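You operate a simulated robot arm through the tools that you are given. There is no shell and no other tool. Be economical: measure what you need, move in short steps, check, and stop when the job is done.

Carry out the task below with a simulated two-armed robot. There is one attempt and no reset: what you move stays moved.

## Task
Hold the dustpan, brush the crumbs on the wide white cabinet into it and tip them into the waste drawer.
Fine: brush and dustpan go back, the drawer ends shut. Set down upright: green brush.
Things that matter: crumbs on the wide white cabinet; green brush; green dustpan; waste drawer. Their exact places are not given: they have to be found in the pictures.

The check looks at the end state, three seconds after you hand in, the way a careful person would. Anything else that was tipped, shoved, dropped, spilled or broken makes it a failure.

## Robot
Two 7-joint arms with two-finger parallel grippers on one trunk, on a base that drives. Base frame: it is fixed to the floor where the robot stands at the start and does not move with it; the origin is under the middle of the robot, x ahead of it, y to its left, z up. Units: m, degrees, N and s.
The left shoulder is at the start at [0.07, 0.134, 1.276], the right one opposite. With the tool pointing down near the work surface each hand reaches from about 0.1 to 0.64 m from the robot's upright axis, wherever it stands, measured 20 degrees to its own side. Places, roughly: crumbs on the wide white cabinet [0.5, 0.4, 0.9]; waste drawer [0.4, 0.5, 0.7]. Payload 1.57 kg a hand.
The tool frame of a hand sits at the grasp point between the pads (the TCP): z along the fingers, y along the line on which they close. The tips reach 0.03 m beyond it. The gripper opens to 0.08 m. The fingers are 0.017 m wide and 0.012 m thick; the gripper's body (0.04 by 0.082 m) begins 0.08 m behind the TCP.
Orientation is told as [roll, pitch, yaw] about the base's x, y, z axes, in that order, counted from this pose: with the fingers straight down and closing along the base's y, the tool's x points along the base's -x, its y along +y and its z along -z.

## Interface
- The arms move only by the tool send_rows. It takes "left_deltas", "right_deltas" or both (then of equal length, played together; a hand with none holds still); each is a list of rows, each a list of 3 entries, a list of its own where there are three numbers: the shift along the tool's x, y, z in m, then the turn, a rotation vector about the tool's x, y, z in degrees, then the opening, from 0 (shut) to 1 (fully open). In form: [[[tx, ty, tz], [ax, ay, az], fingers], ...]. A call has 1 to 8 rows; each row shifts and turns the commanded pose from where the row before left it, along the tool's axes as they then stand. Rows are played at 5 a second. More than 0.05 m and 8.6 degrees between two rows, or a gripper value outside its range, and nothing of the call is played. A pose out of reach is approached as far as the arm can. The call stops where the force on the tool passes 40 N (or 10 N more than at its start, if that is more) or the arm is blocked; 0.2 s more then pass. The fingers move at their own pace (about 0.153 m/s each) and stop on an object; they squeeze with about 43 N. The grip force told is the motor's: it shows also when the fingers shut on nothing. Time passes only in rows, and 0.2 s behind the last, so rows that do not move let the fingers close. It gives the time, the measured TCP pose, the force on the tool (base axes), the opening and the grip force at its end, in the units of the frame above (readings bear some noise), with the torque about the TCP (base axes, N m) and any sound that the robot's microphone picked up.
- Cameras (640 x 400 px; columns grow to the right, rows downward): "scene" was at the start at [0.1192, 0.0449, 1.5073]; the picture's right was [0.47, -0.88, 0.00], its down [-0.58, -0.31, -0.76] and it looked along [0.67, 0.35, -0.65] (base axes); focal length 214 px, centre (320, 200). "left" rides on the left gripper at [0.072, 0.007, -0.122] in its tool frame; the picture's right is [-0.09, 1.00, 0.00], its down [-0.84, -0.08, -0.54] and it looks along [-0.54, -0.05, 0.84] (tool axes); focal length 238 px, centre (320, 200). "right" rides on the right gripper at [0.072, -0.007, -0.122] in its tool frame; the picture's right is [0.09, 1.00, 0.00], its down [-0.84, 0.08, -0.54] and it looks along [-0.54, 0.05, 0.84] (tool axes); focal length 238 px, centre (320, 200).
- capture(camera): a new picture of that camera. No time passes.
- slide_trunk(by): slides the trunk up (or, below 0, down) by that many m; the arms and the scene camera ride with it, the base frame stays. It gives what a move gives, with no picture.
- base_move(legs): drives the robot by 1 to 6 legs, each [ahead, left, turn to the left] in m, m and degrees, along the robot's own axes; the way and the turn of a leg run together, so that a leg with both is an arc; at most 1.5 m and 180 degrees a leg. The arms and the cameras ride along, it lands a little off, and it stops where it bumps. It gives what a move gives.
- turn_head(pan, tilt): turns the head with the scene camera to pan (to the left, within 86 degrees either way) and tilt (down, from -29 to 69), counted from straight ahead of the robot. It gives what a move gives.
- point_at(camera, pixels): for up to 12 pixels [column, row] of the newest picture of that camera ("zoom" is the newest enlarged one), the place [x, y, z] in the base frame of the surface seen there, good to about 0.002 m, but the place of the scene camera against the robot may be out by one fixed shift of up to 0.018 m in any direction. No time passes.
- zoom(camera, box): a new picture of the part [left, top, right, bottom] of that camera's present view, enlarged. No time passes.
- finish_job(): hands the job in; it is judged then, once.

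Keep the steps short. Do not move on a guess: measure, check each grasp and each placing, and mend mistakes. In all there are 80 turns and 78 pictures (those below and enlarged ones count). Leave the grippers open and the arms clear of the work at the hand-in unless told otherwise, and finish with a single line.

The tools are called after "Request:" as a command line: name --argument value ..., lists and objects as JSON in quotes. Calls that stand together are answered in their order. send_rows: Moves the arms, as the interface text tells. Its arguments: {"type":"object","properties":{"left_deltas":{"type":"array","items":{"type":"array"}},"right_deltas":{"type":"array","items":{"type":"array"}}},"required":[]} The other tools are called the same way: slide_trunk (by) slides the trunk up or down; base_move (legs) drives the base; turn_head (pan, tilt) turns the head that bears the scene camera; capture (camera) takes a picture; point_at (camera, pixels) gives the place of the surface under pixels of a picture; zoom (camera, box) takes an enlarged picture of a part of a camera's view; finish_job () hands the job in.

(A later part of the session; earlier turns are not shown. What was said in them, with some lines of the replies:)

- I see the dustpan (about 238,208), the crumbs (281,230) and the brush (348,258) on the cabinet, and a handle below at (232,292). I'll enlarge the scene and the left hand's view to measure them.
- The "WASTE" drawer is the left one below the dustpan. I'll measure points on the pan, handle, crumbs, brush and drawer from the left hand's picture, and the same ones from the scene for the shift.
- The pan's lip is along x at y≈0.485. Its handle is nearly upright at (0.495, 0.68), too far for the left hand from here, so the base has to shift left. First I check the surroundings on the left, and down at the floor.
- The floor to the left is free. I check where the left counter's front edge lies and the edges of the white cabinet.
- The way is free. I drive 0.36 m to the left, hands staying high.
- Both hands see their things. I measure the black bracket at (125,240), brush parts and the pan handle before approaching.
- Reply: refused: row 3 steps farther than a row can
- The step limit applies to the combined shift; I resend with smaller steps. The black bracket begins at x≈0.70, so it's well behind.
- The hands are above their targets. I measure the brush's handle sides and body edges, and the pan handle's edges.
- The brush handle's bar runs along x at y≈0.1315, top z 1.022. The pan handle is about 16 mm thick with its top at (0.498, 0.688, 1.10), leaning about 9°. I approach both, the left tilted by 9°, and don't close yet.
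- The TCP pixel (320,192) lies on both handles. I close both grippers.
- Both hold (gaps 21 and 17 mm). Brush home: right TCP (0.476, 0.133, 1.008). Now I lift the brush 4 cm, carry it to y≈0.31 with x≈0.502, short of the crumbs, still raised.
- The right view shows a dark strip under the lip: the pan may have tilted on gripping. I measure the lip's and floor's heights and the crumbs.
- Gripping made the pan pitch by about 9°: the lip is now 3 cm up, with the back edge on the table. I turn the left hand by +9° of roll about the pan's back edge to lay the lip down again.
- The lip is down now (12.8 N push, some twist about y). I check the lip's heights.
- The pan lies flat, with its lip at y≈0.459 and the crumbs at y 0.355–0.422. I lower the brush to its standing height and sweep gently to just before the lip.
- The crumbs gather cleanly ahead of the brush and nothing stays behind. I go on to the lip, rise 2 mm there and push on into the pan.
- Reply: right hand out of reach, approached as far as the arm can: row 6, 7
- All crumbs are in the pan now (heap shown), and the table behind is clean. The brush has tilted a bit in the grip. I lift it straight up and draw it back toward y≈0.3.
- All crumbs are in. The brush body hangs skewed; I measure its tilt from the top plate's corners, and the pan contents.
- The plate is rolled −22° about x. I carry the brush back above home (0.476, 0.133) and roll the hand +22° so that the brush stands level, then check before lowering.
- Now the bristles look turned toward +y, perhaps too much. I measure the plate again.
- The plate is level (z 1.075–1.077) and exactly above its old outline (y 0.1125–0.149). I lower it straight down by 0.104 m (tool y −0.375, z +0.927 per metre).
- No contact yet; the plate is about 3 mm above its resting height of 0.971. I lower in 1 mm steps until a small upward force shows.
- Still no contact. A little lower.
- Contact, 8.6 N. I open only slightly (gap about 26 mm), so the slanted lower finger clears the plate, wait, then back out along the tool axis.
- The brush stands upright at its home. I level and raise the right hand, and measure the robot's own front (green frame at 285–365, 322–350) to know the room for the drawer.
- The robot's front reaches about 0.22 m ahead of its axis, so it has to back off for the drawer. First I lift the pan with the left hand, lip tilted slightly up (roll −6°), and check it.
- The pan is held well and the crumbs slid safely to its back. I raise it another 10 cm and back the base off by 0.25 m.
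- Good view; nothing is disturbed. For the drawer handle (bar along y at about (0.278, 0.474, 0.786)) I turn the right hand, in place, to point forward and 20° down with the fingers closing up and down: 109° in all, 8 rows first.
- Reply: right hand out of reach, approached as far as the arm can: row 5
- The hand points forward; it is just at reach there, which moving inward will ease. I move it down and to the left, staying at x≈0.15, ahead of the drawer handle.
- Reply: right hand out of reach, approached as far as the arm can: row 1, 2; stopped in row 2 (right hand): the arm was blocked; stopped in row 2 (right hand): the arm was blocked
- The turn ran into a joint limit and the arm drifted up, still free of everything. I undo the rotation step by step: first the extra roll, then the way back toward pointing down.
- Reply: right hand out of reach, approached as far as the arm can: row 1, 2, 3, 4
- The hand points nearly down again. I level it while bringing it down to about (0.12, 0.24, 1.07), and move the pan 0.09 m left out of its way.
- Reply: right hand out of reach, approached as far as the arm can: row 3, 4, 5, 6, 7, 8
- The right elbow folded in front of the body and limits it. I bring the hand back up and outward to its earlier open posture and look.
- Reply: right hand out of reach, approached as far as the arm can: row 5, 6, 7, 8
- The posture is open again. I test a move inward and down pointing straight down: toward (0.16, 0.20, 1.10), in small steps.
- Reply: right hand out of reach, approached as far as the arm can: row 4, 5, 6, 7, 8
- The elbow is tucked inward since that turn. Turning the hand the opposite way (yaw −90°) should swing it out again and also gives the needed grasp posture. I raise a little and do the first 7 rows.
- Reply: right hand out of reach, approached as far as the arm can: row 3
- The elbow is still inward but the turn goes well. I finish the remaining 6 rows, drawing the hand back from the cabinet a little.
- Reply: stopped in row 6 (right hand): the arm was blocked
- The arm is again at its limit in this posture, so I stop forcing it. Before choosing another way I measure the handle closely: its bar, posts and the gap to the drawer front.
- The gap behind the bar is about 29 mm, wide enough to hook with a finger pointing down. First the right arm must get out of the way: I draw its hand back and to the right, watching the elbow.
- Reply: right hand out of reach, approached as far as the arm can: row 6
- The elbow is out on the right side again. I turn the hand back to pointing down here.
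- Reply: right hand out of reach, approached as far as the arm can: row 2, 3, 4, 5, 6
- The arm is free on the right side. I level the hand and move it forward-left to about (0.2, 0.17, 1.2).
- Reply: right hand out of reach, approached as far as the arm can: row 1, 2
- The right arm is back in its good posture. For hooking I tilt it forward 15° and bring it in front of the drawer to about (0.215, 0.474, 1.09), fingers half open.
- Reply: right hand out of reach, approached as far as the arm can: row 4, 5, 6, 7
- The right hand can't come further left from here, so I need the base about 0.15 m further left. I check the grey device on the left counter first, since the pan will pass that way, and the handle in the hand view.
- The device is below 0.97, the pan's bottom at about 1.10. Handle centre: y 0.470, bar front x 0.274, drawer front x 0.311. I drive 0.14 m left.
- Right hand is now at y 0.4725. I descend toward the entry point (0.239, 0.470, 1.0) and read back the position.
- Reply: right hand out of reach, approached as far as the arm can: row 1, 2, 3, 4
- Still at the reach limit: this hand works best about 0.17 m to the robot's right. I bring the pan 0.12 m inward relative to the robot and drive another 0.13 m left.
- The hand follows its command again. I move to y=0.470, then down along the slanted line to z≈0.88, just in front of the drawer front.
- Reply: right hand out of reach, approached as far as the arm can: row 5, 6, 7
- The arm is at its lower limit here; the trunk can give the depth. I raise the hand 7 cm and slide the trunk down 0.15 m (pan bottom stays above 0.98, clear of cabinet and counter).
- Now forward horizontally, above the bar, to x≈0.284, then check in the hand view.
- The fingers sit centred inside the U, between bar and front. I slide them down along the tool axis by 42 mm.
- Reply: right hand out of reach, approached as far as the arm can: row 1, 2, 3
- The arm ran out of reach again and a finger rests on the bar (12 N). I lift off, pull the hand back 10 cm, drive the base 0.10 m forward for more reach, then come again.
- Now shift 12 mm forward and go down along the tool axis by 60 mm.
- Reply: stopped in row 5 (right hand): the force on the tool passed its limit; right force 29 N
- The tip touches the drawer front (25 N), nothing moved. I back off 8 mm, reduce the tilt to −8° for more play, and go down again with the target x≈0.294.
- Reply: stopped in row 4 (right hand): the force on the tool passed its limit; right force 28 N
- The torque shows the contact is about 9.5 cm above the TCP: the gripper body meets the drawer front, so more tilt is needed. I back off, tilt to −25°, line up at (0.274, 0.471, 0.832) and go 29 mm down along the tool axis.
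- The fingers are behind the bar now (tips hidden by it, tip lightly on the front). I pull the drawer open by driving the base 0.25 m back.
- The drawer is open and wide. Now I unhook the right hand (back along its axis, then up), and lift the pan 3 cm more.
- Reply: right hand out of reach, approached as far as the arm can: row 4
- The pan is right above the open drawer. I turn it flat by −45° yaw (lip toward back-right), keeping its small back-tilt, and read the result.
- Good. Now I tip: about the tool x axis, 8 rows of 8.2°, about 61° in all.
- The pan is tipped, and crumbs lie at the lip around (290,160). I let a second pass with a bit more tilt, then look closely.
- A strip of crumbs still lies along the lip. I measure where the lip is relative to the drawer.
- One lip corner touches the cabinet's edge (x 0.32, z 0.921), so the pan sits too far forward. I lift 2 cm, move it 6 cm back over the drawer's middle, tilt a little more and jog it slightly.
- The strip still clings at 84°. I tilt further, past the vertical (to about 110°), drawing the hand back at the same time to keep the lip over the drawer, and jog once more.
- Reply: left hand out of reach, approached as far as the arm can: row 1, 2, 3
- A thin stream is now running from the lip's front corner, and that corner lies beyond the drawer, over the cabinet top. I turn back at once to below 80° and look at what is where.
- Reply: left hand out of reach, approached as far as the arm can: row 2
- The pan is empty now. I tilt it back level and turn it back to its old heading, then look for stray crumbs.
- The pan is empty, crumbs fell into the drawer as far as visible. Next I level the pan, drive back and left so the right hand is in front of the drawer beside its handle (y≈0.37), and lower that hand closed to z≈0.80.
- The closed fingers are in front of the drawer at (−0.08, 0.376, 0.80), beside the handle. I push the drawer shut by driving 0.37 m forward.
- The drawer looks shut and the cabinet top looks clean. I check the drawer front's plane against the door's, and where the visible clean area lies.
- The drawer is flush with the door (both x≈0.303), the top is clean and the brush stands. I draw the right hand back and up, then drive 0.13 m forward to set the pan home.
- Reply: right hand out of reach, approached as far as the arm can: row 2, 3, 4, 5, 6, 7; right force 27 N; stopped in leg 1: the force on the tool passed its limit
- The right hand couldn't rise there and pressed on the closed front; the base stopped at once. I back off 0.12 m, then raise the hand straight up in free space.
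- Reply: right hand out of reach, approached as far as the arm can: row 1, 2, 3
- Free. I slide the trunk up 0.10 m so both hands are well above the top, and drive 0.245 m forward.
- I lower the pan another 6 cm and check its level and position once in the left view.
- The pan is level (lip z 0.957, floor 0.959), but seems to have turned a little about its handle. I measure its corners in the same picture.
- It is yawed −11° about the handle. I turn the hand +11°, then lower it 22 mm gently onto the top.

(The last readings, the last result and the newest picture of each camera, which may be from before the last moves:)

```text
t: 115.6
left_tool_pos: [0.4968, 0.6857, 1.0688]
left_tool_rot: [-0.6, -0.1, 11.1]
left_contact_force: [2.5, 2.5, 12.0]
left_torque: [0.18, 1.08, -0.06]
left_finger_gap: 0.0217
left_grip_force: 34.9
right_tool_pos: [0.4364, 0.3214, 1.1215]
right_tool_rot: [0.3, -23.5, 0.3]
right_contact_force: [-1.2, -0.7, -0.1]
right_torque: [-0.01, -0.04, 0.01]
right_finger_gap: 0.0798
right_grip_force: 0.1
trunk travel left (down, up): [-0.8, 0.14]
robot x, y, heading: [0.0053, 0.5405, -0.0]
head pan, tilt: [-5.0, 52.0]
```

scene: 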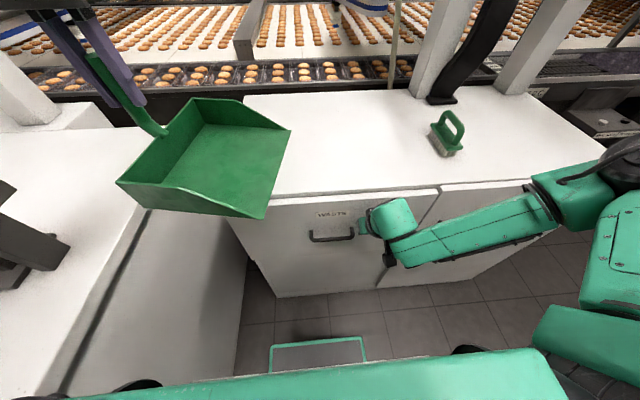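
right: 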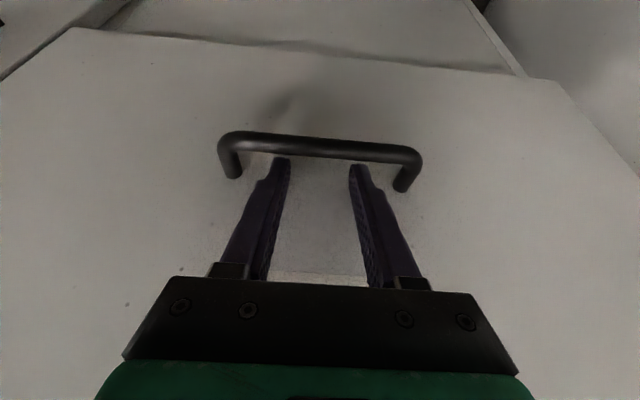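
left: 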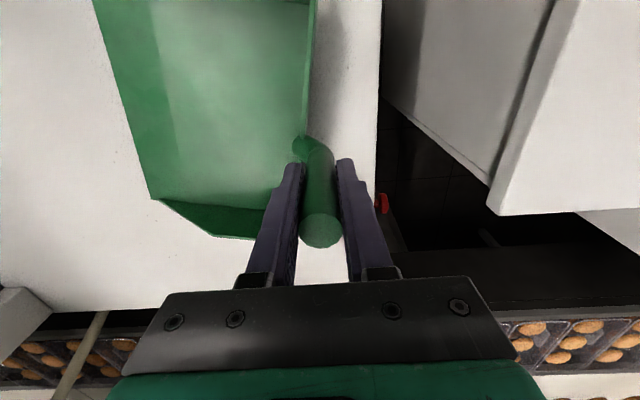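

Contact (12 N). I open the fingers and, after a pause, lift the hand straight up clear of the handle; the right hand goes up too.

Request:
send_rows --left_deltas '[[[0, 0, 0], [0, 0, 0], 0.4], [[0, 0, 0], [0, 0, 0], 0.7], [[0, 0, 0], [0, 0, 0], 0.8], [[0, 0, -0.03], [0, 0, 0], 0.8], [[0, 0, -0.04], [0, 0, 0], 0.9], [[0, 0, -0.04], [0, 0, 0], 1], [[0, 0, -0.04], [0, 0, 0], 1], [[0, 0, -0.03], [0, 0, 0], 1]]'

Request:
capture --camera "left"

Request:
point_at --camera "left" --pixels '[[150, 40], [200, 140], [240, 120], [310, 100], [330, 150], [180, 60], [220, 200]]'

```text
t: 117.4
left_tool_pos: [0.4919, 0.6931, 1.2446]
left_tool_rot: [-0.6, 0.2, 11.3]
left_contact_force: [-0.2, -0.8, 0.5]
left_torque: [-0.06, -0.03, -0.03]
left_finger_gap: 0.08
left_grip_force: 0.1
left hand out of reach, approached as far as the arm can: row 8
right_tool_pos: [0.4384, 0.3212, 1.1223]
right_tool_rot: [0.4, -23.6, 0.2]
right_contact_force: [-0.5, 0.4, 0.9]
right_torque: [0.01, -0.01, -0.01]
right_finger_gap: 0.0801
right_grip_force: 0.1
trunk travel left (down, up): [-0.8, 0.14]
robot x, y, heading: [0.0018, 0.5346, -0.2]
head pan, tilt: [-5.0, 52.0]
```

```text
1 pictures are left
```

left: 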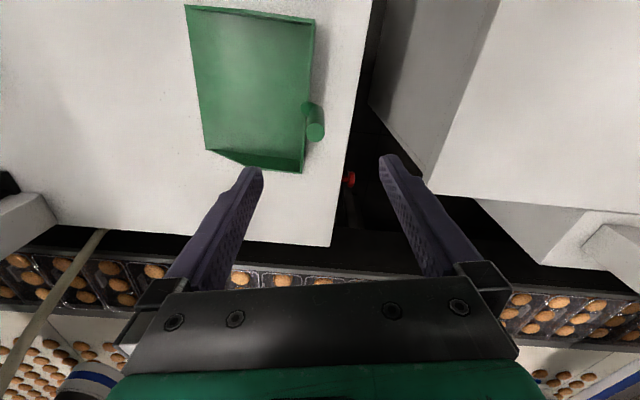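

```text
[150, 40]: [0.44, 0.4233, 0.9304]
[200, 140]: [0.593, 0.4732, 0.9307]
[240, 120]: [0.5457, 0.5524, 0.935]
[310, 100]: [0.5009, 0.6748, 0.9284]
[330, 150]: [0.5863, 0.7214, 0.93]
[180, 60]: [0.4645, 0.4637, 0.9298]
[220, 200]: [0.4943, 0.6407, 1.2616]
```

The pan lies flat and empty. I measure its corners and back the base off 0.2 m so that both arms are clear, then take the last look.

Request:
point_at --camera "left" --pixels '[[189, 10], [198, 80], [206, 148], [312, 22], [302, 168], [316, 132]]'

Request:
base_move --legs '[[-0.2, 0, 0]]'

Request:
capture --camera "scene"

```text
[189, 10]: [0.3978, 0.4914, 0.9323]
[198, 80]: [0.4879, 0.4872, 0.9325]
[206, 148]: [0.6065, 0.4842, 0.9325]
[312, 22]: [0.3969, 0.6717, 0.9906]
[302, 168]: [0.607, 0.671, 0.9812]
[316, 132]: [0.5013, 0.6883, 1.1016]
```

```text
t: 119.0
left_tool_pos: [0.296, 0.6929, 1.2446]
left_tool_rot: [-0.6, 0.2, 11.2]
left_contact_force: [0.9, -0.5, -0.1]
left_torque: [-0.01, 0.02, -0.03]
left_finger_gap: 0.0801
left_grip_force: 0.0
right_tool_pos: [0.2417, 0.322, 1.1195]
right_tool_rot: [0.3, -23.3, 0.4]
right_contact_force: [0.4, 0.2, -0.3]
right_torque: [0.01, 0.01, -0.03]
right_finger_gap: 0.08
right_grip_force: 0.1
trunk travel left (down, up): [-0.8, 0.14]
robot x, y, heading: [-0.1944, 0.5402, -0.1]
head pan, tilt: [-5.0, 52.0]
```

```text
0 pictures are left
```

scene: 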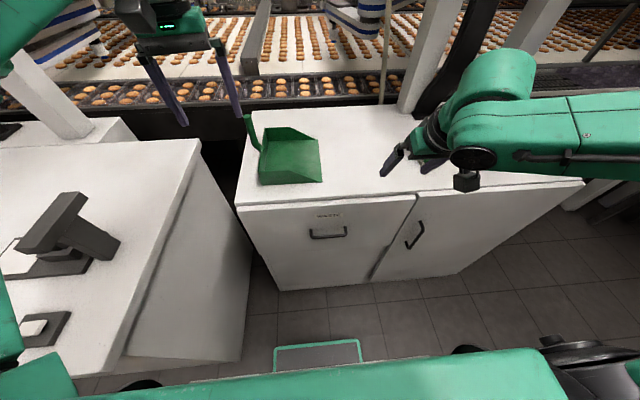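

The pan is back within a few mm of its old place (lip y 0.484–0.491, x 0.40–0.61). The drawer is shut, the visible top is clean, and the hands are open and clear. The brush is hidden behind the arm in this last picture, but stood upright when last seen. I hand in.

Request:
finish_job

```text
The job is handed in.
```

The crumbs are swept up and tipped into the waste drawer, the drawer is shut, and the brush (upright when last seen) and dustpan are back in place, though a few crumbs may have missed the drawer while tipping; I saw none on the visible cabinet top.
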